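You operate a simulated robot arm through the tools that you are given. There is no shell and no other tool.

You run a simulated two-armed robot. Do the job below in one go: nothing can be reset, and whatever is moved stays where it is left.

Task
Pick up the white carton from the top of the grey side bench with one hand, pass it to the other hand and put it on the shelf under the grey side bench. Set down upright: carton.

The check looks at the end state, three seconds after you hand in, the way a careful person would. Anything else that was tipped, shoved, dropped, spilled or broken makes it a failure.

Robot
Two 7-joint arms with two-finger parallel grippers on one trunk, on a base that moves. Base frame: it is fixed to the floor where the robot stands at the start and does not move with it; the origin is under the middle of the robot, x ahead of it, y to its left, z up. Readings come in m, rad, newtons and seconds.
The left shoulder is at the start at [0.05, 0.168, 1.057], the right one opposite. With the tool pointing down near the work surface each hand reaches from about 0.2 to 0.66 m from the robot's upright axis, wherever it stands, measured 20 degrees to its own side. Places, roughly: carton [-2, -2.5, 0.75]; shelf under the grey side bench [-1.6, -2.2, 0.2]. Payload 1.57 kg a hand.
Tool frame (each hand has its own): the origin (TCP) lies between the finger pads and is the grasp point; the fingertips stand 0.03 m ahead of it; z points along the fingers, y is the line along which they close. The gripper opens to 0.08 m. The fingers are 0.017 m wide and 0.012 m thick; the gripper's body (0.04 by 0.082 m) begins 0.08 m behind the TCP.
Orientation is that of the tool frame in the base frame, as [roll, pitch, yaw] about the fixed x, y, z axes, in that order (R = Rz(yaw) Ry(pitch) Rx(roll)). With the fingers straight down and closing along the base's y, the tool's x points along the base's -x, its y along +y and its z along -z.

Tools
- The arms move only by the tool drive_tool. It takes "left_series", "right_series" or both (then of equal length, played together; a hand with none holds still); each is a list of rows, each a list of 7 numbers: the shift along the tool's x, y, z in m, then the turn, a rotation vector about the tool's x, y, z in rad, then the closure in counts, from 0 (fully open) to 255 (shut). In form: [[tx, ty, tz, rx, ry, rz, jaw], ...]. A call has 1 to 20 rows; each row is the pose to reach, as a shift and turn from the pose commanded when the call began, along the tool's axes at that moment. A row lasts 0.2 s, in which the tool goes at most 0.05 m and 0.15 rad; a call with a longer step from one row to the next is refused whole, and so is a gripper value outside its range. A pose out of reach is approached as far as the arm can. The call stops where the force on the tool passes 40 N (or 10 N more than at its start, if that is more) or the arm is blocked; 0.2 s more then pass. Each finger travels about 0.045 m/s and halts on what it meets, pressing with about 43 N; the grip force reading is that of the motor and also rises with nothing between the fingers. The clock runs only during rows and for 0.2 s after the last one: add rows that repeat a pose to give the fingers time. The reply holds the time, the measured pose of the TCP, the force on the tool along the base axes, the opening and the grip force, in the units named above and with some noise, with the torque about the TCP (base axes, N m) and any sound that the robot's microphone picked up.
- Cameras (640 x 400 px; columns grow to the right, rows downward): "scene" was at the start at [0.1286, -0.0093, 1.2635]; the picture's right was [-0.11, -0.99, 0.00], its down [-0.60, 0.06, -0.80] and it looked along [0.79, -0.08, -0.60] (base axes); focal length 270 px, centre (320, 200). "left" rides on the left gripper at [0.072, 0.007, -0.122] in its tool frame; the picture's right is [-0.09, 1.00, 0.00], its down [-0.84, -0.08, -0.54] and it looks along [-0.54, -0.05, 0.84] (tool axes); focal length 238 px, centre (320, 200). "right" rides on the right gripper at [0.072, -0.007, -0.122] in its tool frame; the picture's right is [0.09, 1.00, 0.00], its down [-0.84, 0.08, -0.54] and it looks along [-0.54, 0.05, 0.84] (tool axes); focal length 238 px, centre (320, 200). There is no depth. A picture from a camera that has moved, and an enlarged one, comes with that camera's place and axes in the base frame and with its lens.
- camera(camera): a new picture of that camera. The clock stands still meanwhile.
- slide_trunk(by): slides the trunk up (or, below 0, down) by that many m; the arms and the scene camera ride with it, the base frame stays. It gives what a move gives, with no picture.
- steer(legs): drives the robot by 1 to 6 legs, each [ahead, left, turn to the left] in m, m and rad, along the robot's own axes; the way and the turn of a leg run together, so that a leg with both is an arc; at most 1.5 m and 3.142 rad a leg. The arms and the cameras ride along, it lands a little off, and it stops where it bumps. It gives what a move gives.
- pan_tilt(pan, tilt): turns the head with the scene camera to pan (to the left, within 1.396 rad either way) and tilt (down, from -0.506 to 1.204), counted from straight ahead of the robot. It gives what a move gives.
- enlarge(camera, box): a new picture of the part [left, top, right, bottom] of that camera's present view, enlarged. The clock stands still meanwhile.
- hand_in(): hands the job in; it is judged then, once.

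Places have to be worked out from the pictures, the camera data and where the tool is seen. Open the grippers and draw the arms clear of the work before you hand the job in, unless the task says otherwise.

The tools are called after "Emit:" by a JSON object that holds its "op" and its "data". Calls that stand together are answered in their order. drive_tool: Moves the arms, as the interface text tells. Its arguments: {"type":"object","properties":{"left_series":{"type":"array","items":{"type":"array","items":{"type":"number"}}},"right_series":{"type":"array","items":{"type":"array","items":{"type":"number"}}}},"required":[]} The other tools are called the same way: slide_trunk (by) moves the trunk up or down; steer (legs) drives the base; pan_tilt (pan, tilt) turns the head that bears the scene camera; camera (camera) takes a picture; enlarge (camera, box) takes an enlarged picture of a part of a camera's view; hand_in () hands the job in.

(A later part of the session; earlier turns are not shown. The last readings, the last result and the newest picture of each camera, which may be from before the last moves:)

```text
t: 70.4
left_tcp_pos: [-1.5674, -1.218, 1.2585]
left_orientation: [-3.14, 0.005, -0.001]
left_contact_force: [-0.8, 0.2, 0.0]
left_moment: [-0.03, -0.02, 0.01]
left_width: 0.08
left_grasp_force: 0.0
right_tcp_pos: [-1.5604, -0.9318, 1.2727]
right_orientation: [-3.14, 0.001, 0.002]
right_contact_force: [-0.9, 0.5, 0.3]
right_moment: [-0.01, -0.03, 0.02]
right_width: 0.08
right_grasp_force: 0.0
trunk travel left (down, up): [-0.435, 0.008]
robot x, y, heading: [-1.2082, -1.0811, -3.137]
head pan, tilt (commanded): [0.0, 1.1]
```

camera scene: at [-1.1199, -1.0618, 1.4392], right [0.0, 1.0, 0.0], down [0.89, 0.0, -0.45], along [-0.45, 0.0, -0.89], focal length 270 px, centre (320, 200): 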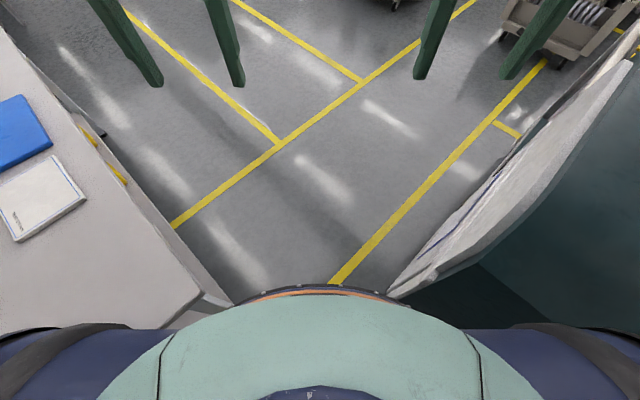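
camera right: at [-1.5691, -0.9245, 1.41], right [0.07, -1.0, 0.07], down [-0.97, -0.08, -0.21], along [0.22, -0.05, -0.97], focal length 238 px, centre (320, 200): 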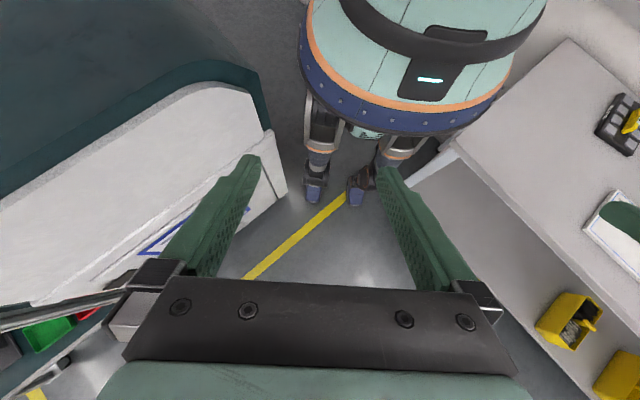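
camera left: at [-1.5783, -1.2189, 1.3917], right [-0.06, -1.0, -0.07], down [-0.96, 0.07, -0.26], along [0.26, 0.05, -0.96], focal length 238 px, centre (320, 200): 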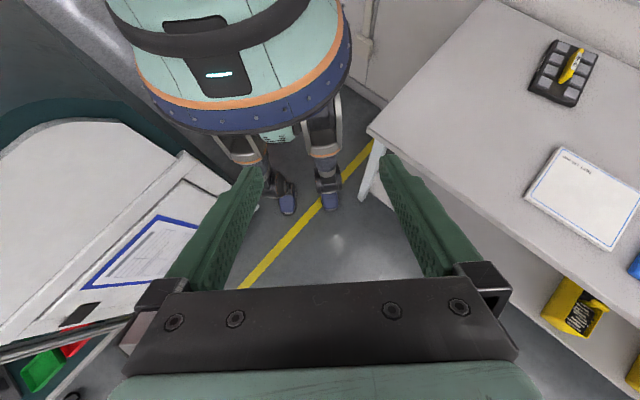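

It slid along: the machine corner pushed me from y=-1.068 to -1.081 but I was not blocked. So the machine is the touching side and there's still room by the bench leg; I shift left slightly and creep on.

Emit:
{"op": "steer", "data": {"legs": [[0.0, 0.016, 0]]}}

```text
t: 71.3
left_tcp_pos: [-1.568, -1.2209, 1.2587]
left_orientation: [-3.141, 0.006, -0.004]
left_contact_force: [0.9, -0.8, 0.0]
left_moment: [-0.03, 0.0, 0.02]
left_width: 0.08
left_grasp_force: 0.1
right_tcp_pos: [-1.5615, -0.9351, 1.2731]
right_orientation: [-3.141, 0.002, 0.001]
right_contact_force: [-0.9, 0.3, -0.2]
right_moment: [0.01, -0.02, 0.02]
right_width: 0.08
right_grasp_force: 0.0
trunk travel left (down, up): [-0.435, 0.008]
robot x, y, heading: [-1.2098, -1.0887, -3.14]
head pan, tilt (commanded): [0.0, 1.1]
stopped in leg 1: the robot was blocked; the commanded pose is now the measured one
```

Only ~3 mm play here, but the two corners are offset along my path, so it may open up. I try a small step straight ahead.

Emit:
{"op": "steer", "data": {"legs": [[0.03, 0.0, 0]]}}

```text
t: 72.2
left_tcp_pos: [-1.5973, -1.2207, 1.2588]
left_orientation: [-3.14, 0.004, -0.002]
left_contact_force: [-0.6, -1.1, -0.7]
left_moment: [0.0, -0.04, 0.01]
left_width: 0.0802
left_grasp_force: 0.0
right_tcp_pos: [-1.5911, -0.9352, 1.2729]
right_orientation: [-3.14, 0.002, 0.0]
right_contact_force: [-0.8, 0.4, 0.2]
right_moment: [-0.04, -0.03, 0.01]
right_width: 0.0799
right_grasp_force: 0.0
trunk travel left (down, up): [-0.435, 0.008]
robot x, y, heading: [-1.2411, -1.0842, -3.139]
head pan, tilt (commanded): [0.0, 1.1]
```

That moved the full 3 cm without deflection. I continue with another small step.

Emit:
{"op": "steer", "data": {"legs": [[0.04, 0.0, 0]]}}

```text
t: 73.1
left_tcp_pos: [-1.6373, -1.2212, 1.2585]
left_orientation: [-3.14, 0.006, -0.001]
left_contact_force: [-0.9, 0.4, 0.0]
left_moment: [-0.03, -0.01, 0.04]
left_width: 0.08
left_grasp_force: 0.1
right_tcp_pos: [-1.6302, -0.9366, 1.2727]
right_orientation: [-3.14, 0.001, 0.0]
right_contact_force: [-0.7, -1.1, -1.2]
right_moment: [0.0, -0.02, -0.01]
right_width: 0.0799
right_grasp_force: 0.2
trunk travel left (down, up): [-0.435, 0.008]
robot x, y, heading: [-1.2794, -1.0822, -3.135]
head pan, tilt (commanded): [0.0, 1.1]
```

I'm through the throat. I continue ahead to open floor, then look back at the bench.

Emit:
{"op": "steer", "data": {"legs": [[0.37, -0.02, 0]]}}

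Emit:
{"op": "pan_tilt", "data": {"pan": 1.0, "tilt": 0.5}}

Emit:
{"op": "camera", "data": {"camera": "scene"}}

```text
t: 75.5
left_tcp_pos: [-2.0197, -1.1985, 1.2585]
left_orientation: [-3.14, 0.006, -0.008]
left_contact_force: [-0.1, 0.5, 0.1]
left_moment: [0.0, -0.04, 0.0]
left_width: 0.0798
left_grasp_force: 0.1
right_tcp_pos: [-2.0098, -0.9123, 1.2731]
right_orientation: [-3.14, 0.0, -0.008]
right_contact_force: [-0.4, 0.7, -0.9]
right_moment: [-0.01, 0.01, -0.01]
right_width: 0.0797
right_grasp_force: 0.0
trunk travel left (down, up): [-0.435, 0.008]
robot x, y, heading: [-1.662, -1.064, 3.134]
head pan, tilt (commanded): [0.0, 1.1]
```

```text
t: 76.7
left_tcp_pos: [-2.0187, -1.1981, 1.2593]
left_orientation: [-3.14, 0.006, -0.007]
left_contact_force: [0.4, -0.6, -0.1]
left_moment: [-0.01, 0.0, -0.01]
left_width: 0.0802
left_grasp_force: 0.0
right_tcp_pos: [-2.011, -0.9128, 1.2727]
right_orientation: [-3.141, 0.003, -0.007]
right_contact_force: [0.1, 0.4, 0.6]
right_moment: [-0.02, 0.01, -0.02]
right_width: 0.0801
right_grasp_force: 0.1
trunk travel left (down, up): [-0.435, 0.008]
robot x, y, heading: [-1.6643, -1.067, 3.141]
head pan, tilt (commanded): [1.0, 0.499]
```

```text
taken
camera scene: at [-1.748, -1.1406, 1.4869], right [-0.84, 0.55, 0.0], down [0.26, 0.4, -0.88], along [-0.48, -0.74, -0.48], focal length 270 px, centre (320, 200)
```

scene: 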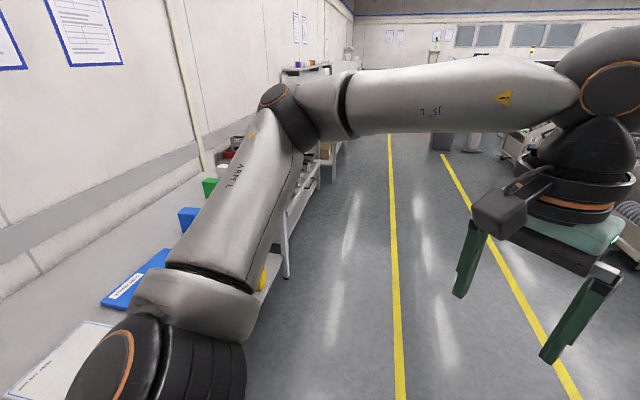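

The aisle ahead is clear. I drive diagonally ~1 m down the aisle parallel to the bench, then turn left to face the bench (heading ≈ -0.785).

Emit:
{"op": "steer", "data": {"legs": [[0.72, 0.69, 0], [0, 0, 2.356]]}}

Emit:
{"op": "pan_tilt", "data": {"pan": 0.0, "tilt": 0.65}}

Emit:
{"op": "camera", "data": {"camera": "scene"}}

```text
t: 88.7
left_tcp_pos: [-2.0562, -1.9145, 1.2582]
left_orientation: [-3.14, 0.006, 2.318]
left_contact_force: [0.0, -0.4, 0.4]
left_moment: [0.01, 0.01, 0.03]
left_width: 0.0801
left_grasp_force: 0.1
right_tcp_pos: [-2.2698, -2.1052, 1.2722]
right_orientation: [-3.14, 0.001, 2.322]
right_contact_force: [0.4, -0.5, -0.1]
right_moment: [-0.02, 0.0, -0.01]
right_width: 0.0801
right_grasp_force: 0.0
trunk travel left (down, up): [-0.435, 0.008]
robot x, y, heading: [-2.3972, -1.746, -0.819]
head pan, tilt (commanded): [1.0, 0.499]
```

```text
t: 90.0
left_tcp_pos: [-2.0565, -1.913, 1.2579]
left_orientation: [-3.14, 0.005, 2.317]
left_contact_force: [-0.6, 0.7, 0.2]
left_moment: [0.03, -0.02, -0.01]
left_width: 0.08
left_grasp_force: 0.0
right_tcp_pos: [-2.2699, -2.1044, 1.2724]
right_orientation: [-3.14, 0.002, 2.319]
right_contact_force: [-0.1, 0.6, -0.5]
right_moment: [0.01, -0.01, 0.01]
right_width: 0.0798
right_grasp_force: 0.0
trunk travel left (down, up): [-0.435, 0.008]
robot x, y, heading: [-2.3969, -1.7476, -0.823]
head pan, tilt (commanded): [0.0, 0.649]
```

```text
taken
camera scene: at [-2.31, -1.8382, 1.4735], right [-0.73, -0.68, 0.0], down [-0.41, 0.44, -0.8], along [0.54, -0.58, -0.6], focal length 270 px, centre (320, 200)
```

scene: 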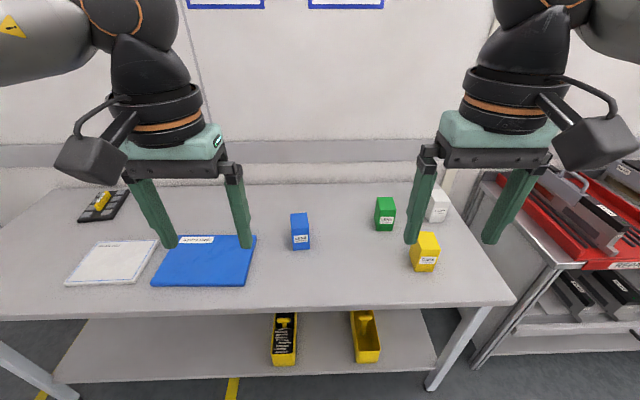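

Excellent view: bench with blue, green, yellow boxes and the white carton at the far right-back (near pixel 437,207); the shelf below has two yellow bins. I zoom in on the carton and on the shelf.

Emit:
{"op": "enlarge", "data": {"camera": "scene", "box": [350, 170, 510, 270]}}

Emit:
{"op": "enlarge", "data": {"camera": "scene", "box": [0, 270, 520, 400]}}

```text
4.00 times, centred on (430, 220) of scene
camera zoom: at [-2.31, -1.8382, 1.4735], right [-0.73, -0.68, 0.0], down [-0.41, 0.44, -0.8], along [0.54, -0.58, -0.6], focal length 1080 px, centre (-120, 120)
```

zoom: 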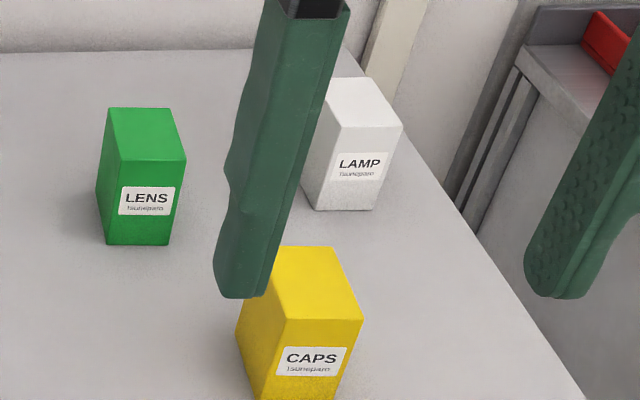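

```text
1.23 times, centred on (260, 335) of scene
camera zoom: at [-2.31, -1.8382, 1.4735], right [-0.73, -0.68, 0.0], down [-0.41, 0.44, -0.8], along [0.54, -0.58, -0.6], focal length 332 px, centre (394, 34)
```

zoom: 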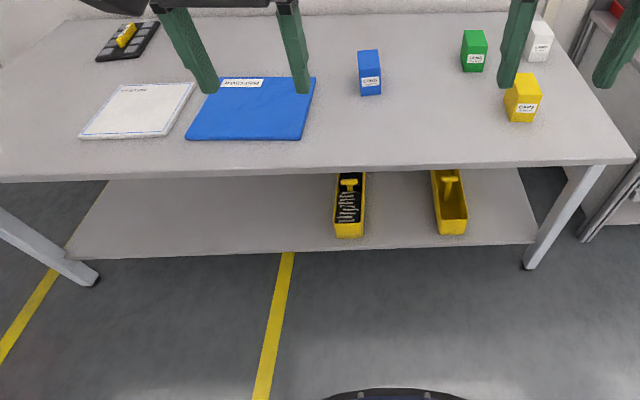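

The white carton ("LAMP") measures roughly 6 cm wide × 7.5 cm deep × 11 cm tall, standing near s≈3.43 along the bench. For a clean hand-over I want the right hand's camera on the far side, so I test in free air whether the right wrist can roll 180°.

Emit:
{"op": "drive_tool", "data": {"right_series": [[0, 0, 0, 0, 0, 0.15, 0], [0, 0, 0, 0, 0, 0.3, 0], [0, 0, 0, 0, 0, 0.45, 0], [0, 0, 0, 0, 0, 0.6, 0], [0, 0, 0, 0, 0, 0.75, 0], [0, 0, 0, 0, 0, 0.9, 0], [0, 0, 0, 0, 0, 1.05, 0], [0, 0, 0, 0, 0, 1.2, 0], [0, 0, 0, 0, 0, 1.35, 0], [0, 0, 0, 0, 0, 1.5, 0], [0, 0, 0, 0, 0, 1.65, 0], [0, 0, 0, 0, 0, 1.8, 0], [0, 0, 0, 0, 0, 1.95, 0], [0, 0, 0, 0, 0, 2.1, 0], [0, 0, 0, 0, 0, 2.25, 0], [0, 0, 0, 0, 0, 2.4, 0], [0, 0, 0, 0, 0, 2.55, 0], [0, 0, 0, 0, 0, 2.7, 0], [0, 0, 0, 0, 0, 2.85, 0], [0, 0, 0, 0, 0, 3.0, 0]]}}

```text
t: 94.2
left_tcp_pos: [-2.0563, -1.915, 1.2577]
left_orientation: [-3.139, 0.004, 2.317]
left_contact_force: [-0.6, 0.3, -0.2]
left_moment: [-0.01, 0.03, -0.01]
left_width: 0.0801
left_grasp_force: 0.0
right_tcp_pos: [-2.2683, -2.1038, 1.2739]
right_orientation: [3.139, -0.001, -0.682]
right_contact_force: [0.2, -0.8, 0.1]
right_moment: [-0.03, -0.01, 0.02]
right_width: 0.08
right_grasp_force: 0.0
trunk travel left (down, up): [-0.435, 0.008]
robot x, y, heading: [-2.3969, -1.7425, -0.821]
head pan, tilt (commanded): [0.0, 0.649]
```

The roll works. Now I move the base toward the carton's end of the bench: right ~0.30 m, ahead ~0.2 m, aligning heading to the bench.

Emit:
{"op": "steer", "data": {"legs": [[0, -0.3, 0.036], [0.18, 0, 0]]}}

Emit:
{"op": "camera", "data": {"camera": "scene"}}

Emit:
{"op": "camera", "data": {"camera": "right"}}

```text
t: 98.5
left_tcp_pos: [-2.1366, -2.2306, 1.2565]
left_orientation: [3.141, 0.005, 2.362]
left_contact_force: [-0.2, -0.5, -0.6]
left_moment: [0.0, 0.01, 0.01]
left_width: 0.0798
left_grasp_force: 0.1
right_tcp_pos: [-2.3411, -2.431, 1.273]
right_orientation: [3.139, -0.002, -0.634]
right_contact_force: [-0.6, -0.1, 0.1]
right_moment: [0.02, -0.01, 0.01]
right_width: 0.08
right_grasp_force: 0.0
trunk travel left (down, up): [-0.435, 0.008]
robot x, y, heading: [-2.4873, -2.076, -0.779]
head pan, tilt (commanded): [0.0, 0.649]
```

```text
taken
camera scene: at [-2.393, -2.1661, 1.4734], right [-0.7, -0.71, 0.0], down [-0.43, 0.42, -0.8], along [0.57, -0.56, -0.61], focal length 270 px, centre (320, 200)
```

scene: 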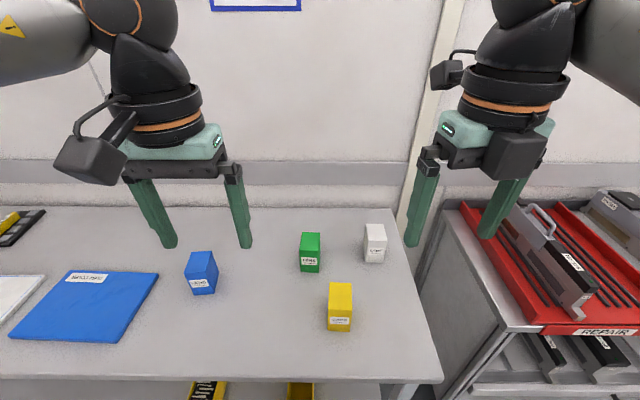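

```text
taken
camera right: at [-2.2791, -2.4668, 1.3958], right [-0.52, -0.86, 0.0], down [-0.72, 0.44, 0.54], along [-0.46, 0.28, -0.84], focal length 238 px, centre (320, 200)
```

right: 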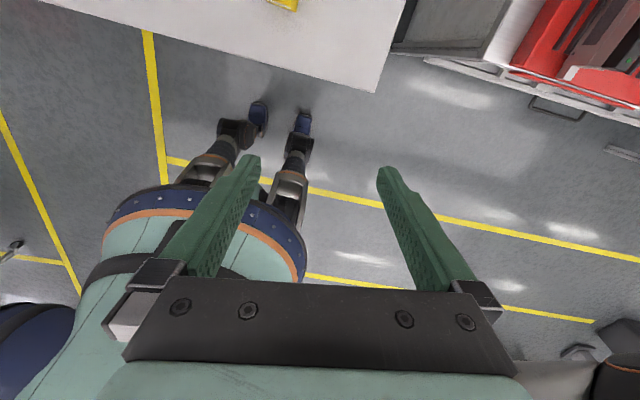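

Good position. I zoom in to locate the carton precisely and compare with the earlier view (to get the table height by triangulation).

Emit:
{"op": "enlarge", "data": {"camera": "scene", "box": [280, 200, 440, 300]}}

```text
4.00 times, centred on (360, 250) of scene
camera zoom: at [-2.393, -2.1661, 1.4734], right [-0.7, -0.71, 0.0], down [-0.43, 0.42, -0.8], along [0.57, -0.56, -0.61], focal length 1080 px, centre (160, 0)
```

zoom: 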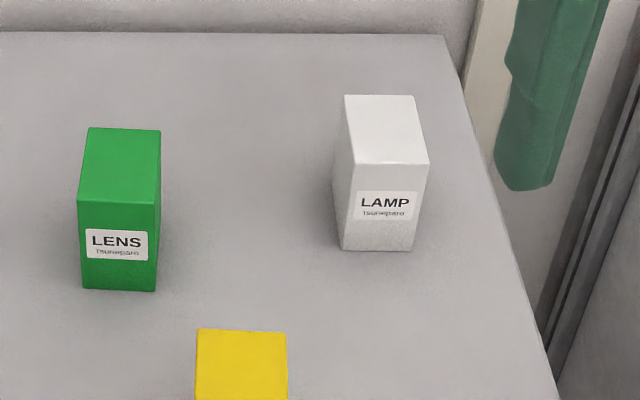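

Triangulation gives the tabletop at z≈0.806, and the carton ≈5.4 cm × 7.3 cm × 9.7 cm, centred near (-2.091, -2.698) with yaw ≈ -0.82. I drive 9 cm closer to bring it within reach, then lower the trunk so the shoulders are at working height.

Emit:
{"op": "steer", "data": {"legs": [[0.085, 0, 0]]}}

Emit:
{"op": "slide_trunk", "data": {"by": -0.17}}

Emit:
{"op": "pan_tilt", "data": {"pan": -0.25, "tilt": 0.75}}

Emit:
{"op": "camera", "data": {"camera": "scene"}}

```text
t: 99.6
left_tcp_pos: [-2.0753, -2.2903, 1.2577]
left_orientation: [-3.139, 0.006, 2.361]
left_contact_force: [0.0, -0.2, 0.2]
left_moment: [0.0, 0.0, 0.01]
left_width: 0.0798
left_grasp_force: 0.0
right_tcp_pos: [-2.2782, -2.4878, 1.274]
right_orientation: [3.14, -0.002, -0.632]
right_contact_force: [-0.4, -0.9, -0.7]
right_moment: [0.0, 0.03, -0.04]
right_width: 0.0801
right_grasp_force: 0.0
trunk travel left (down, up): [-0.435, 0.008]
robot x, y, heading: [-2.4214, -2.1357, -0.779]
head pan, tilt (commanded): [0.0, 0.649]
```

```text
t: 101.5
left_tcp_pos: [-2.0766, -2.2897, 1.0893]
left_orientation: [-3.141, 0.007, 2.361]
left_contact_force: [-0.3, 0.3, -0.4]
left_moment: [0.0, -0.02, -0.01]
left_width: 0.0801
left_grasp_force: 0.1
right_tcp_pos: [-2.279, -2.489, 1.1043]
right_orientation: [3.139, -0.004, -0.633]
right_contact_force: [-0.2, -0.8, -0.7]
right_moment: [0.02, -0.02, -0.01]
right_width: 0.08
right_grasp_force: 0.1
trunk travel left (down, up): [-0.265, 0.178]
robot x, y, heading: [-2.4242, -2.1361, -0.774]
head pan, tilt (commanded): [0.0, 0.649]
```

```text
t: 102.3
left_tcp_pos: [-2.0761, -2.2893, 1.0886]
left_orientation: [-3.14, 0.008, 2.361]
left_contact_force: [0.0, 0.5, -0.7]
left_moment: [-0.02, -0.04, 0.0]
left_width: 0.0799
left_grasp_force: 0.0
right_tcp_pos: [-2.2802, -2.4887, 1.1041]
right_orientation: [3.14, -0.005, -0.633]
right_contact_force: [0.7, 0.2, 1.3]
right_moment: [0.02, 0.0, 0.0]
right_width: 0.08
right_grasp_force: 0.0
trunk travel left (down, up): [-0.265, 0.178]
robot x, y, heading: [-2.4275, -2.1358, -0.774]
head pan, tilt (commanded): [-0.25, 0.75]
```

```text
taken
camera scene: at [-2.3514, -2.2354, 1.2949], right [-0.85, -0.52, 0.0], down [-0.35, 0.58, -0.73], along [0.38, -0.62, -0.68], focal length 270 px, centre (320, 200)
```

scene: 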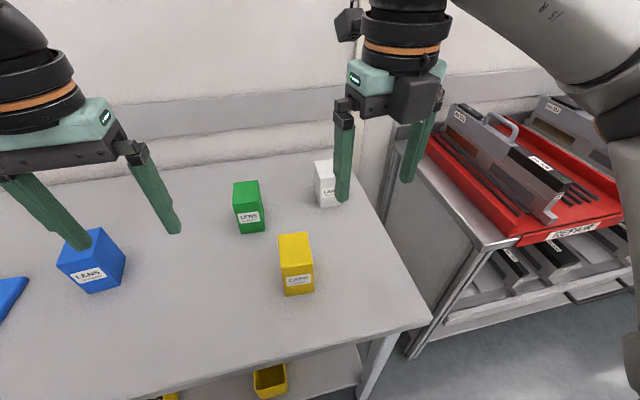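

The right hand is clear of everything. I move it over the carton at z≈1.05 while aligning the jaw with the carton's sides.

Emit:
{"op": "drive_tool", "data": {"right_series": [[0.0394, 0.0082, 0.007, 0, 0, 0.025, 0], [0.0788, 0.0163, 0.014, 0, 0, 0.05, 0], [0.1182, 0.0245, 0.021, 0, 0, 0.076, 0], [0.1575, 0.0326, 0.028, 0, 0, 0.101, 0], [0.197, 0.0408, 0.035, 0, 0, 0.126, 0], [0.2363, 0.049, 0.042, 0, 0, 0.152, 0], [0.2757, 0.0571, 0.05, 0, 0, 0.177, 0], [0.2757, 0.0571, 0.05, 0, 0, 0.177, 0]]}}

Emit:
{"op": "camera", "data": {"camera": "right"}}

Emit:
{"op": "camera", "data": {"camera": "scene"}}

```text
t: 104.1
left_tcp_pos: [-2.0759, -2.2886, 1.0881]
left_orientation: [-3.141, 0.006, 2.362]
left_contact_force: [0.4, 0.6, 0.3]
left_moment: [-0.01, 0.0, 0.01]
left_width: 0.08
left_grasp_force: 0.1
right_tcp_pos: [-2.1113, -2.6811, 1.0466]
right_orientation: [3.138, -0.005, -0.809]
right_contact_force: [1.3, 1.1, -0.4]
right_moment: [-0.07, 0.01, -0.01]
right_width: 0.08
right_grasp_force: 0.0
right hand out of reach, approached as far as the arm can: row 7, 8
trunk travel left (down, up): [-0.265, 0.178]
robot x, y, heading: [-2.4285, -2.1337, -0.775]
head pan, tilt (commanded): [-0.25, 0.75]
```

```text
taken
camera right: at [-2.0579, -2.7269, 1.1698], right [-0.66, -0.75, 0.0], down [-0.63, 0.56, 0.54], along [-0.41, 0.35, -0.84], focal length 238 px, centre (320, 200)
```

right: 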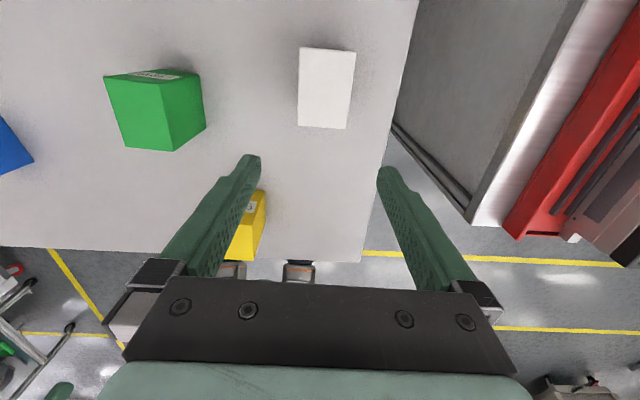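

```text
taken
camera scene: at [-2.351, -2.2345, 1.295], right [-0.85, -0.52, 0.0], down [-0.35, 0.58, -0.73], along [0.38, -0.63, -0.68], focal length 270 px, centre (320, 200)
```

scene: 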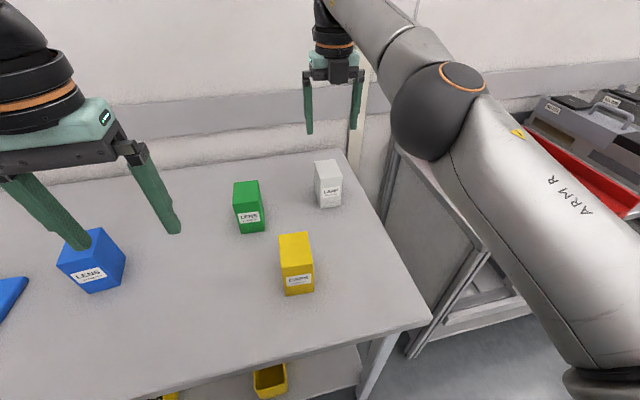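

The hand came within 2.5 cm of the target (at the limit of reach at this height). The wrist camera puts the carton centre at (-2.092,-2.707), agreeing with the scene estimate. I lower to z≈1.0, where reach is better, and move the last 2 cm forward.

Emit:
{"op": "drive_tool", "data": {"right_series": [[0, 0, 0.025, 0, 0, 0, 0], [0, 0, 0.05, 0, 0, 0, 0], [0.012, 0, 0.05, 0, 0, 0, 0], [0.024, 0, 0.05, 0, 0, 0, 0], [0.024, 0, 0.05, 0, 0, 0, 0]]}}

Emit:
{"op": "camera", "data": {"camera": "right"}}

Emit:
{"op": "enlarge", "data": {"camera": "scene", "box": [240, 80, 432, 200]}}

```text
t: 105.3
left_tcp_pos: [-2.0751, -2.2898, 1.0886]
left_orientation: [-3.139, 0.008, 2.361]
left_contact_force: [-0.5, 0.1, 0.2]
left_moment: [-0.01, -0.01, -0.01]
left_width: 0.0797
left_grasp_force: 0.0
right_tcp_pos: [-2.1034, -2.6902, 0.9969]
right_orientation: [3.14, -0.003, -0.811]
right_contact_force: [-0.6, 0.3, -0.4]
right_moment: [-0.03, 0.0, 0.01]
right_width: 0.08
right_grasp_force: 0.2
right hand out of reach, approached as far as the arm can: row 1, 2, 4, 5
trunk travel left (down, up): [-0.265, 0.178]
robot x, y, heading: [-2.4243, -2.14, -0.778]
head pan, tilt (commanded): [-0.25, 0.75]
```

```text
taken
camera right: at [-2.0501, -2.7374, 1.1193], right [-0.66, -0.75, 0.0], down [-0.63, 0.56, 0.54], along [-0.41, 0.35, -0.84], focal length 238 px, centre (320, 200)
```

right: 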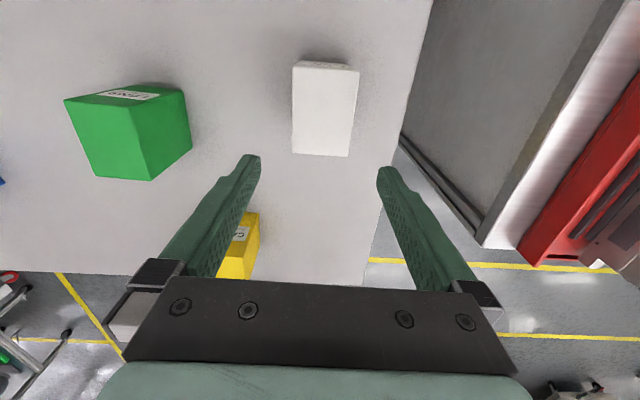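

```text
3.33 times, centred on (336, 140) of scene
camera zoom: at [-2.3512, -2.2351, 1.2949], right [-0.85, -0.52, 0.0], down [-0.35, 0.58, -0.73], along [0.38, -0.63, -0.68], focal length 900 px, centre (267, 400)
```

zoom: 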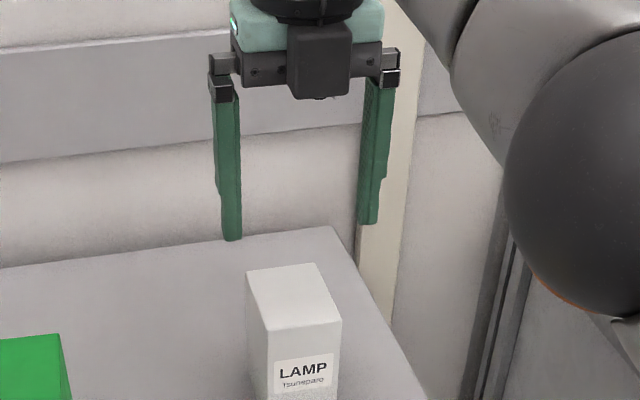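

Both wrist views agree on the carton centre (-2.091,-2.705), top at z≈0.90; my jaw is laterally centred and aligned. I descend with open fingers to z≈0.892, leaving the lower part of the carton free for the other hand.

Emit:
{"op": "drive_tool", "data": {"right_series": [[0.003, 0, 0.03, 0, 0, 0, 0], [0.006, 0, 0.06, 0, 0, 0, 0], [0.009, 0, 0.085, 0, 0, 0, 0], [0.01, 0, 0.105, 0, 0, 0, 0], [0.01, 0, 0.105, 0, 0, 0, 0]]}}

Emit:
{"op": "camera", "data": {"camera": "right"}}

Emit:
{"op": "enlarge", "data": {"camera": "scene", "box": [240, 110, 432, 230]}}

```text
t: 106.5
left_tcp_pos: [-2.077, -2.2903, 1.0891]
left_orientation: [-3.14, 0.008, 2.362]
left_contact_force: [0.5, -0.2, -0.5]
left_moment: [0.03, 0.0, -0.02]
left_width: 0.08
left_grasp_force: 0.0
right_tcp_pos: [-2.096, -2.6961, 0.8901]
right_orientation: [3.139, -0.004, -0.811]
right_contact_force: [0.0, -0.6, -0.1]
right_moment: [0.02, 0.05, -0.02]
right_width: 0.0803
right_grasp_force: 0.0
trunk travel left (down, up): [-0.265, 0.178]
robot x, y, heading: [-2.4269, -2.1384, -0.774]
head pan, tilt (commanded): [-0.25, 0.75]
```

```text
taken
camera right: at [-2.0438, -2.7435, 1.0113], right [-0.66, -0.75, 0.0], down [-0.63, 0.56, 0.54], along [-0.41, 0.35, -0.84], focal length 238 px, centre (320, 200)
```

right: 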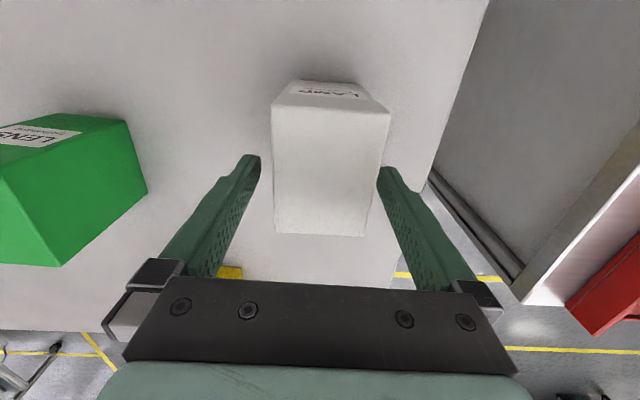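

```text
3.33 times, centred on (336, 170) of scene
camera zoom: at [-2.3514, -2.2354, 1.2949], right [-0.85, -0.52, 0.0], down [-0.35, 0.58, -0.73], along [0.38, -0.63, -0.68], focal length 900 px, centre (267, 300)
```

zoom: 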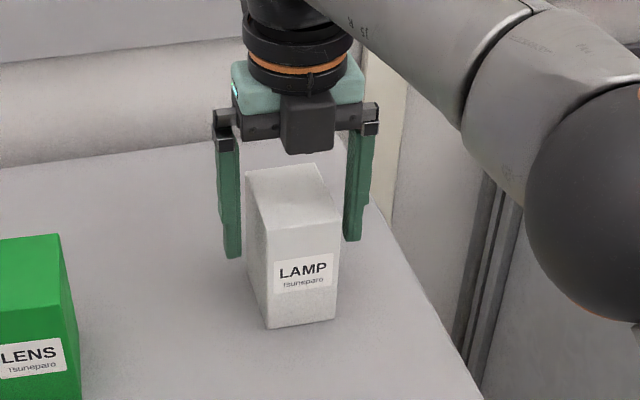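

The carton is centred between the fingers, and the tips reach about 4 cm below its top. I close the right gripper.

Emit:
{"op": "drive_tool", "data": {"right_series": [[0, 0, 0, 0, 0, 0, 255], [0, 0, 0, 0, 0, 0, 255], [0, 0, 0, 0, 0, 0, 255], [0, 0, 0, 0, 0, 0, 255], [0, 0, 0, 0, 0, 0, 255]]}}

```text
t: 107.7
left_tcp_pos: [-2.075, -2.2897, 1.0887]
left_orientation: [-3.139, 0.007, 2.362]
left_contact_force: [0.3, 0.4, -0.2]
left_moment: [-0.04, 0.01, 0.01]
left_width: 0.0799
left_grasp_force: 0.0
right_tcp_pos: [-2.0963, -2.6967, 0.8886]
right_orientation: [-3.142, -0.005, -0.812]
right_contact_force: [-0.2, 0.1, 0.7]
right_moment: [0.0, -0.02, -0.02]
right_width: 0.0557
right_grasp_force: 42.9
trunk travel left (down, up): [-0.265, 0.178]
robot x, y, heading: [-2.4238, -2.1376, -0.779]
head pan, tilt (commanded): [-0.25, 0.75]
```

Gripped (width 5.6 cm, 43 N). I lift the carton straight up first, then easing back as it rises so as to stay within reach and well above the yellow box.

Emit:
{"op": "drive_tool", "data": {"right_series": [[0, 0, -0.03, 0, 0, 0, 255], [-0.003, 0, -0.06, 0, 0, 0, 255], [-0.012, 0, -0.09, 0, 0, 0, 255], [-0.025, 0, -0.12, 0, 0, 0, 255], [-0.04, 0, -0.15, 0, 0, 0, 255], [-0.06, 0, -0.17, 0, 0, 0, 255], [-0.06, 0, -0.17, 0, 0, 0, 255]]}}

Emit:
{"op": "camera", "data": {"camera": "scene"}}

Emit:
{"op": "camera", "data": {"camera": "right"}}

```text
t: 109.3
left_tcp_pos: [-2.0758, -2.2902, 1.0879]
left_orientation: [-3.138, 0.008, 2.36]
left_contact_force: [0.7, -0.5, 0.2]
left_moment: [-0.01, 0.0, 0.01]
left_width: 0.0799
left_grasp_force: 0.0
right_tcp_pos: [-2.1392, -2.6552, 1.0623]
right_orientation: [-3.142, -0.004, -0.812]
right_contact_force: [0.6, 0.0, -1.3]
right_moment: [0.0, 0.0, 0.0]
right_width: 0.0557
right_grasp_force: 43.3
trunk travel left (down, up): [-0.265, 0.178]
robot x, y, heading: [-2.4241, -2.1374, -0.772]
head pan, tilt (commanded): [-0.25, 0.75]
```

```text
taken
camera scene: at [-2.3513, -2.2356, 1.2949], right [-0.85, -0.52, 0.0], down [-0.35, 0.58, -0.73], along [0.38, -0.62, -0.68], focal length 270 px, centre (320, 200)
```

scene: 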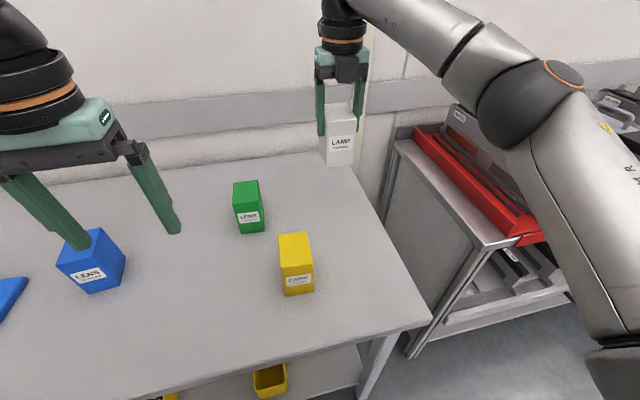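

```text
taken
camera right: at [-2.0861, -2.702, 1.1843], right [-0.66, -0.75, 0.0], down [-0.63, 0.56, 0.54], along [-0.41, 0.36, -0.84], focal length 238 px, centre (320, 200)
```

right: 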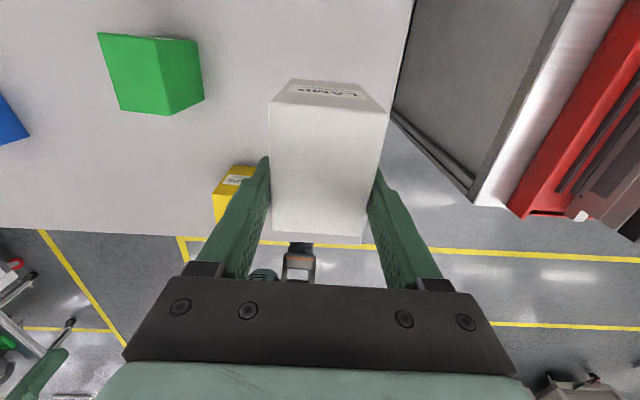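

The carton hangs securely and clear of the other boxes. I back the base 0.25 m away from the bench so both arms have free space for the hand-over.

Emit:
{"op": "steer", "data": {"legs": [[-0.25, 0, 0]]}}

Emit:
{"op": "pan_tilt", "data": {"pan": 0.0, "tilt": 0.6}}

Emit:
{"op": "camera", "data": {"camera": "scene"}}

```text
t: 111.1
left_tcp_pos: [-2.257, -2.1112, 1.0886]
left_orientation: [-3.141, 0.008, 2.365]
left_contact_force: [0.9, 0.3, -0.2]
left_moment: [0.0, 0.01, -0.03]
left_width: 0.0801
left_grasp_force: 0.0
right_tcp_pos: [-2.3175, -2.4757, 1.0621]
right_orientation: [3.141, -0.004, -0.808]
right_contact_force: [0.3, -0.7, -0.3]
right_moment: [0.04, -0.02, 0.0]
right_width: 0.0554
right_grasp_force: 43.5
trunk travel left (down, up): [-0.265, 0.178]
robot x, y, heading: [-2.6041, -1.9609, -0.771]
head pan, tilt (commanded): [-0.25, 0.75]
```

```text
t: 111.9
left_tcp_pos: [-2.2568, -2.1122, 1.0887]
left_orientation: [-3.14, 0.008, 2.365]
left_contact_force: [0.4, 1.3, 0.3]
left_moment: [0.02, 0.02, -0.01]
left_width: 0.0801
left_grasp_force: 0.2
right_tcp_pos: [-2.3182, -2.4771, 1.063]
right_orientation: [-3.141, -0.003, -0.809]
right_contact_force: [-0.6, -0.1, -0.2]
right_moment: [0.02, 0.01, 0.05]
right_width: 0.0552
right_grasp_force: 43.0
trunk travel left (down, up): [-0.265, 0.178]
robot x, y, heading: [-2.6055, -1.9585, -0.77]
head pan, tilt (commanded): [0.0, 0.6]
```

```text
taken
camera scene: at [-2.512, -2.0495, 1.3078], right [-0.7, -0.72, 0.0], down [-0.4, 0.39, -0.82], along [0.59, -0.58, -0.57], focal length 270 px, centre (320, 200)
```

scene: 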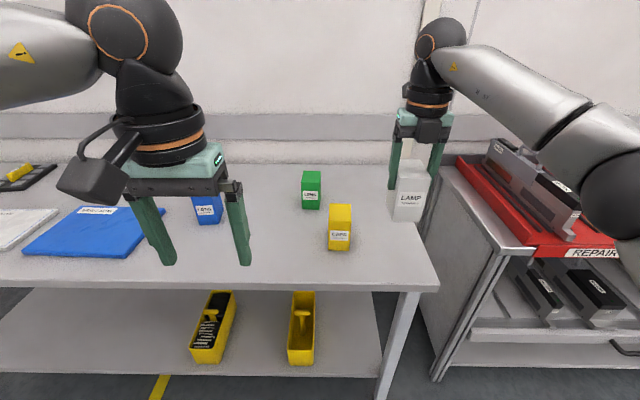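

I back off a bit more for free space over the aisle floor before the hand-over.

Emit:
{"op": "steer", "data": {"legs": [[-0.25, 0, 0]]}}

```text
t: 113.7
left_tcp_pos: [-2.4364, -1.935, 1.0895]
left_orientation: [-3.139, 0.008, 2.37]
left_contact_force: [0.2, 1.0, 0.1]
left_moment: [-0.03, 0.0, -0.04]
left_width: 0.0798
left_grasp_force: 0.0
right_tcp_pos: [-2.4968, -2.3002, 1.0625]
right_orientation: [-3.142, -0.003, -0.803]
right_contact_force: [0.6, -0.7, -1.8]
right_moment: [-0.01, 0.01, 0.02]
right_width: 0.0554
right_grasp_force: 43.3
trunk travel left (down, up): [-0.265, 0.178]
robot x, y, heading: [-2.7869, -1.7846, -0.769]
head pan, tilt (commanded): [0.0, 0.6]
```

Now I bring the carton to the middle in front of me (about 0.60 m ahead, z≈0.98), squared to my heading.

Emit:
{"op": "drive_tool", "data": {"right_series": [[0.0046, -0.0287, 0.014, 0, 0, -0.006, 255], [0.0092, -0.0574, 0.0275, 0, 0, -0.012, 255], [0.0138, -0.0861, 0.0413, 0, 0, -0.018, 255], [0.0184, -0.1148, 0.055, 0, 0, -0.024, 255], [0.023, -0.1435, 0.0688, 0, 0, -0.03, 255], [0.0276, -0.1722, 0.0825, 0, 0, -0.035, 255], [0.0276, -0.1722, 0.0825, 0, 0, -0.035, 255]]}}

Emit:
{"op": "drive_tool", "data": {"left_series": [[-0.013, 0, 0.012, 0, -0.126, 0, 0], [-0.026, 0, 0.024, 0, -0.252, 0, 0], [-0.04, 0, 0.036, 0, -0.378, 0, 0], [-0.053, 0, 0.048, 0, -0.504, 0, 0], [-0.067, 0, 0.06, 0, -0.63, 0, 0], [-0.08, 0, 0.071, 0, -0.756, 0, 0], [-0.093, 0, 0.083, 0, -0.882, 0, 0], [-0.107, 0, 0.095, 0, -1.008, 0, 0], [-0.12, 0, 0.107, 0, -1.134, 0, 0], [-0.12, 0, 0.107, 0, -1.134, 0, 0]]}}

Emit:
{"op": "camera", "data": {"camera": "scene"}}

Emit:
{"op": "camera", "data": {"camera": "left"}}

```text
t: 115.3
left_tcp_pos: [-2.4357, -1.9358, 1.0881]
left_orientation: [-3.14, 0.007, 2.37]
left_contact_force: [-0.7, -0.5, 0.9]
left_moment: [-0.01, 0.0, 0.0]
left_width: 0.0803
left_grasp_force: 0.0
right_tcp_pos: [-2.3765, -2.1941, 0.9763]
right_orientation: [-3.141, -0.006, -0.768]
right_contact_force: [-0.3, 0.1, -1.3]
right_moment: [0.02, 0.01, 0.01]
right_width: 0.0554
right_grasp_force: 42.7
right hand out of reach, approached as far as the arm can: row 5, 6, 7
trunk travel left (down, up): [-0.265, 0.178]
robot x, y, heading: [-2.7896, -1.7826, -0.767]
head pan, tilt (commanded): [0.0, 0.6]
```

```text
t: 117.5
left_tcp_pos: [-2.3499, -2.0198, 0.9814]
left_orientation: [-3.137, 1.139, 2.374]
left_contact_force: [0.3, -0.4, -0.1]
left_moment: [0.0, 0.01, 0.02]
left_width: 0.0801
left_grasp_force: 0.0
right_tcp_pos: [-2.3764, -2.1921, 0.9766]
right_orientation: [3.14, -0.002, -0.768]
right_contact_force: [-0.3, 0.5, -1.1]
right_moment: [0.03, 0.01, -0.05]
right_width: 0.0554
right_grasp_force: 43.0
trunk travel left (down, up): [-0.265, 0.178]
robot x, y, heading: [-2.7865, -1.7867, -0.77]
head pan, tilt (commanded): [0.0, 0.6]
```

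```text
taken
camera scene: at [-2.692, -1.8741, 1.3078], right [-0.69, -0.72, 0.0], down [-0.41, 0.39, -0.83], along [0.59, -0.57, -0.56], focal length 270 px, centre (320, 200)
```

scene: 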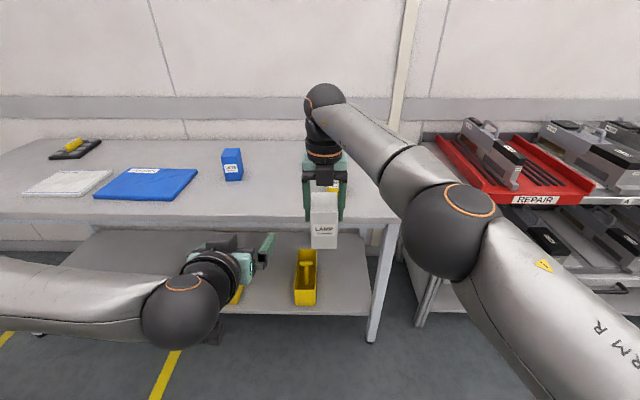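

```text
taken
camera left: at [-2.447, -1.9164, 0.9658], right [0.72, 0.69, 0.08], down [-0.16, 0.05, 0.99], along [0.67, -0.73, 0.14], focal length 238 px, centre (320, 200)
```

left: 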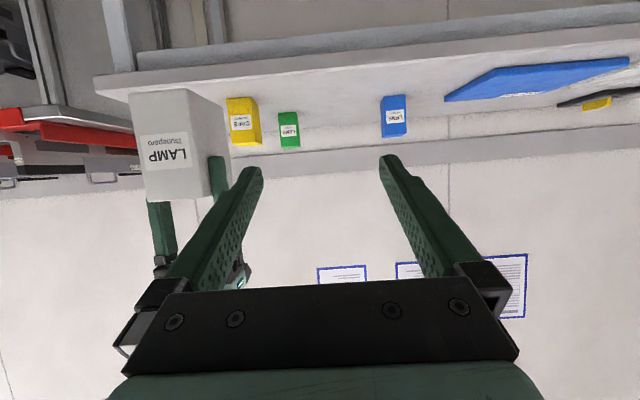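

Right hand holds the carton at ~0.58 m ahead; the left hand points forward and 25° down. Left-camera geometry confirms the carton base at z≈0.892. I shift the left hand sideways so it lines up in front of the carton's lower part.

Emit:
{"op": "drive_tool", "data": {"left_series": [[0.0033, -0.036, 0.0015, 0, 0, 0, 0], [0.0066, -0.072, 0.003, 0, 0, 0, 0], [0.0099, -0.108, 0.0046, 0, 0, 0, 0], [0.0132, -0.143, 0.0061, 0, 0, 0, 0], [0.0132, -0.143, 0.0061, 0, 0, 0, 0]]}}

Emit:
{"op": "camera", "data": {"camera": "left"}}

Emit:
{"op": "camera", "data": {"camera": "scene"}}

Emit:
{"op": "camera", "data": {"camera": "right"}}

```text
t: 118.7
left_tcp_pos: [-2.4501, -2.1196, 0.9661]
left_orientation: [-3.138, 1.139, 2.373]
left_contact_force: [0.2, -0.3, -0.3]
left_moment: [-0.01, 0.02, 0.0]
left_width: 0.0798
left_grasp_force: 0.0
right_tcp_pos: [-2.3762, -2.1937, 0.9767]
right_orientation: [3.139, -0.001, -0.767]
right_contact_force: [0.2, -0.1, -0.8]
right_moment: [0.01, -0.01, 0.02]
right_width: 0.0556
right_grasp_force: 42.4
trunk travel left (down, up): [-0.265, 0.178]
robot x, y, heading: [-2.7883, -1.7824, -0.766]
head pan, tilt (commanded): [0.0, 0.6]
```

```text
taken
camera left: at [-2.5465, -2.0174, 0.9514], right [0.72, 0.69, 0.08], down [-0.16, 0.05, 0.99], along [0.67, -0.72, 0.14], focal length 238 px, centre (320, 200)
```

left: 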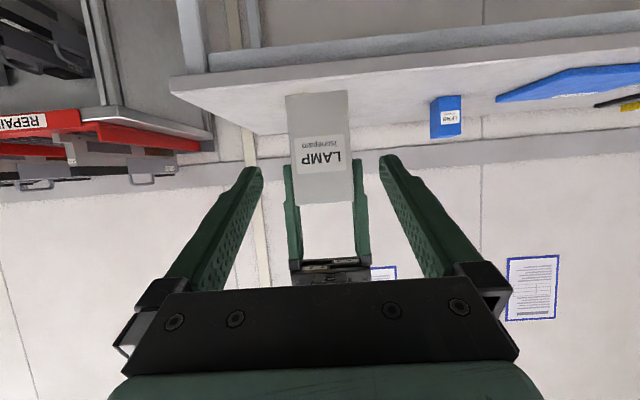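

```text
taken
camera scene: at [-2.692, -1.8741, 1.3078], right [-0.69, -0.72, 0.0], down [-0.41, 0.39, -0.82], along [0.59, -0.57, -0.57], focal length 270 px, centre (320, 200)
```

scene: 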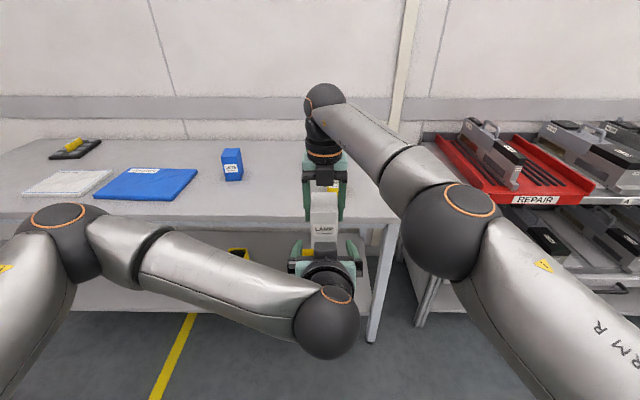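

```text
taken
camera right: at [-2.3209, -2.2381, 1.0985], right [-0.63, -0.78, 0.0], down [-0.66, 0.53, 0.54], along [-0.42, 0.34, -0.84], focal length 238 px, centre (320, 200)
```

right: 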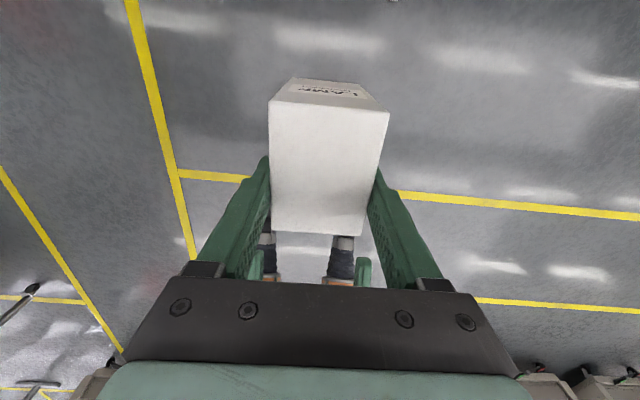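

The left hand is centred on the carton (within ~2 mm) and its path ends about 3.5 cm above the base, ~1 cm below the right fingertips. I advance most of the way along its axis and check.

Emit:
{"op": "drive_tool", "data": {"left_series": [[0, 0, 0.022, 0, 0, 0, 0], [0, 0, 0.044, 0, 0, 0, 0], [0, 0, 0.065, 0, 0, 0, 0], [0, 0, 0.065, 0, 0, 0, 0]]}}

Emit:
{"op": "camera", "data": {"camera": "left"}}

Emit:
{"op": "enlarge", "data": {"camera": "scene", "box": [260, 130, 420, 230]}}

```text
t: 119.7
left_tcp_pos: [-2.4065, -2.1621, 0.9414]
left_orientation: [-3.14, 1.141, 2.372]
left_contact_force: [-1.1, -0.6, 0.1]
left_moment: [0.0, -0.01, 0.02]
left_width: 0.08
left_grasp_force: 0.1
right_tcp_pos: [-2.3758, -2.1931, 0.9762]
right_orientation: [3.139, -0.003, -0.768]
right_contact_force: [0.5, 0.2, -2.1]
right_moment: [0.0, -0.01, -0.04]
right_width: 0.0552
right_grasp_force: 42.8
trunk travel left (down, up): [-0.265, 0.178]
robot x, y, heading: [-2.7882, -1.7834, -0.767]
head pan, tilt (commanded): [0.0, 0.6]
```

```text
taken
camera left: at [-2.5027, -2.0595, 0.9263], right [0.72, 0.69, 0.08], down [-0.16, 0.05, 0.99], along [0.67, -0.73, 0.14], focal length 238 px, centre (320, 200)
```

left: 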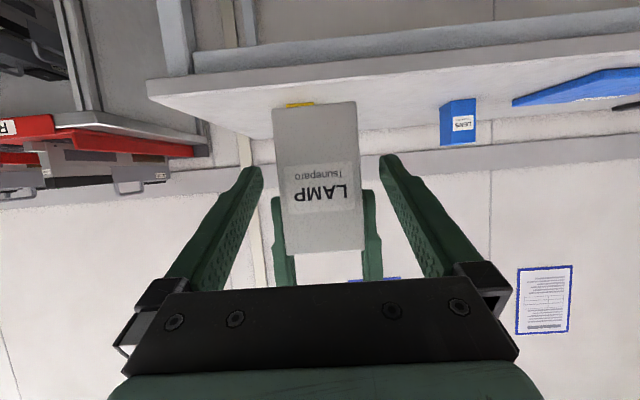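

```text
4.00 times, centred on (340, 180) of scene
camera zoom: at [-2.692, -1.8741, 1.3078], right [-0.69, -0.72, 0.0], down [-0.41, 0.39, -0.83], along [0.59, -0.57, -0.56], focal length 1080 px, centre (240, 280)
```

zoom: 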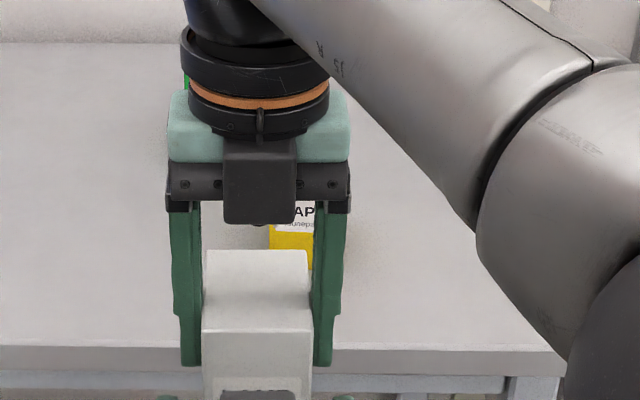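

Still well aligned with no contact. I advance the final 3 cm, then close the left gripper on the carton's lower half.

Emit:
{"op": "drive_tool", "data": {"left_series": [[0, 0, 0.016, 0, 0, 0, 0], [0, 0, 0.031, 0, 0, 0, 0], [0, 0, 0.031, 0, 0, 0, 0]]}}

Emit:
{"op": "camera", "data": {"camera": "left"}}

```text
t: 120.5
left_tcp_pos: [-2.3866, -2.1828, 0.9286]
left_orientation: [-3.138, 1.14, 2.372]
left_contact_force: [0.5, -0.7, -0.6]
left_moment: [0.0, 0.0, 0.04]
left_width: 0.0802
left_grasp_force: 0.0
right_tcp_pos: [-2.3764, -2.194, 0.9761]
right_orientation: [3.14, -0.001, -0.769]
right_contact_force: [-0.5, 0.5, -2.3]
right_moment: [0.01, 0.03, -0.04]
right_width: 0.0552
right_grasp_force: 43.1
trunk travel left (down, up): [-0.265, 0.178]
robot x, y, heading: [-2.7867, -1.7847, -0.769]
head pan, tilt (commanded): [0.0, 0.6]
```

```text
taken
camera left: at [-2.483, -2.0802, 0.9132], right [0.72, 0.69, 0.08], down [-0.16, 0.05, 0.99], along [0.67, -0.73, 0.14], focal length 238 px, centre (320, 200)
```

left: 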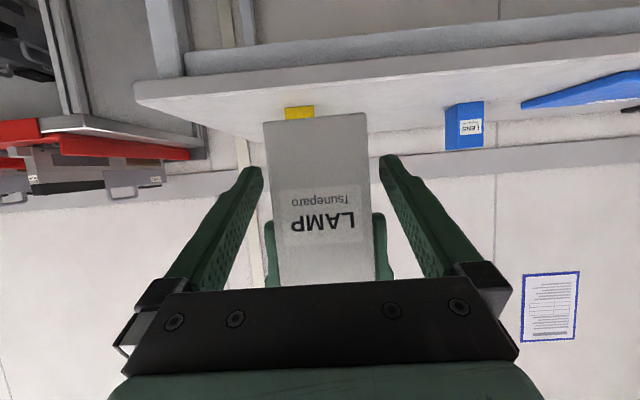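

Aligned with the carton between the left fingers and no contact yet. I close the left gripper while the right keeps holding.

Emit:
{"op": "drive_tool", "data": {"left_series": [[0, 0, 0, 0, 0, 0, 255], [0, 0, 0, 0, 0, 0, 255], [0, 0, 0, 0, 0, 0, 255], [0, 0, 0, 0, 0, 0, 255], [0, 0, 0, 0, 0, 0, 255]]}}

Emit:
{"op": "camera", "data": {"camera": "left"}}

```text
t: 121.7
left_tcp_pos: [-2.3872, -2.1838, 0.9293]
left_orientation: [-3.14, 1.141, 2.371]
left_contact_force: [0.7, -1.3, 0.0]
left_moment: [0.08, -0.07, 0.11]
left_width: 0.0556
left_grasp_force: 43.2
right_tcp_pos: [-2.3755, -2.1933, 0.9768]
right_orientation: [3.139, -0.001, -0.768]
right_contact_force: [-2.0, -0.6, -1.1]
right_moment: [-0.09, 0.13, -0.07]
right_width: 0.0553
right_grasp_force: 43.1
trunk travel left (down, up): [-0.265, 0.178]
robot x, y, heading: [-2.7907, -1.7855, -0.765]
head pan, tilt (commanded): [0.0, 0.6]
```

```text
taken
camera left: at [-2.483, -2.08, 0.9132], right [0.72, 0.69, 0.08], down [-0.16, 0.04, 0.99], along [0.67, -0.72, 0.14], focal length 238 px, centre (320, 200)
```

left: 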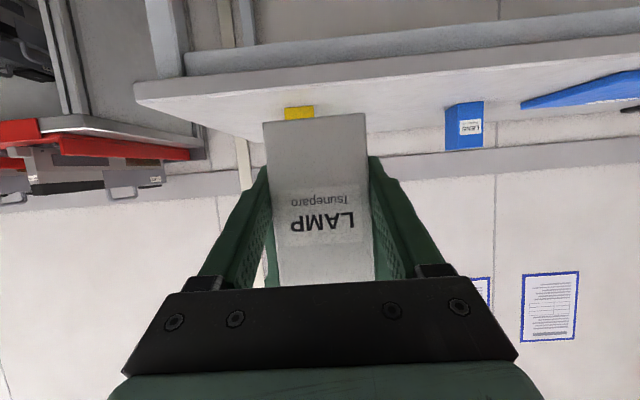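

Both hands hold the carton. I open the right gripper and then raise the right hand straight up off it.

Emit:
{"op": "drive_tool", "data": {"right_series": [[0, 0, 0, 0, 0, 0, 0], [0, 0, 0, 0, 0, 0, 0], [0, 0, 0, 0, 0, 0, 0], [0, 0, 0, 0, 0, 0, 0], [0, 0, -0.02, 0, 0, 0, 0], [0, 0, -0.04, 0, 0, 0, 0], [0, 0, -0.06, 0, 0, 0, 0], [0, 0, -0.06, 0, 0, 0, 0]]}}

Emit:
{"op": "camera", "data": {"camera": "right"}}

Emit:
{"op": "camera", "data": {"camera": "scene"}}

```text
t: 123.5
left_tcp_pos: [-2.3867, -2.1835, 0.9274]
left_orientation: [-3.14, 1.139, 2.371]
left_contact_force: [-0.4, 0.5, -0.5]
left_moment: [-0.01, 0.04, 0.05]
left_width: 0.0556
left_grasp_force: 42.7
right_tcp_pos: [-2.3884, -2.1928, 1.0323]
right_orientation: [3.141, -0.001, -0.768]
right_contact_force: [-0.3, -0.3, 1.0]
right_moment: [0.02, -0.02, -0.03]
right_width: 0.0801
right_grasp_force: 0.0
right hand out of reach, approached as far as the arm can: row 5, 6, 7, 8
trunk travel left (down, up): [-0.265, 0.178]
robot x, y, heading: [-2.785, -1.7873, -0.767]
head pan, tilt (commanded): [0.0, 0.6]
```

```text
taken
camera right: at [-2.3331, -2.238, 1.1533], right [-0.63, -0.78, 0.0], down [-0.66, 0.53, 0.54], along [-0.42, 0.34, -0.84], focal length 238 px, centre (320, 200)
```

right: 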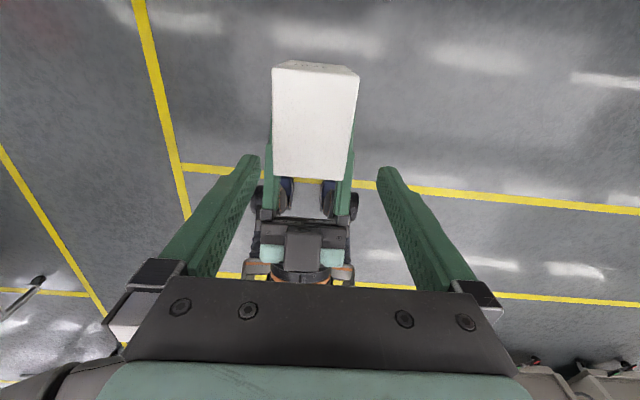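

```text
taken
camera scene: at [-2.6921, -1.8746, 1.3077], right [-0.69, -0.72, 0.0], down [-0.41, 0.39, -0.82], along [0.59, -0.57, -0.57], focal length 270 px, centre (320, 200)
```

scene: 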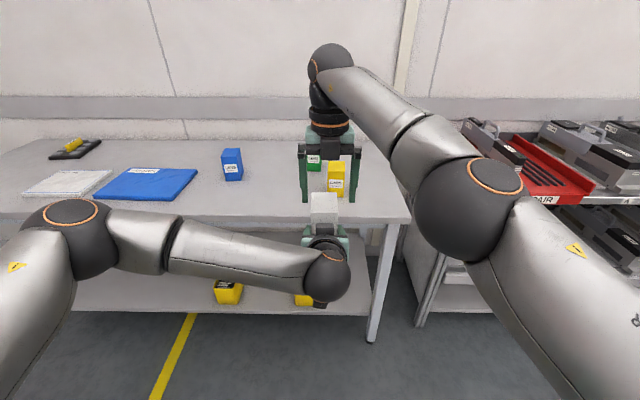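

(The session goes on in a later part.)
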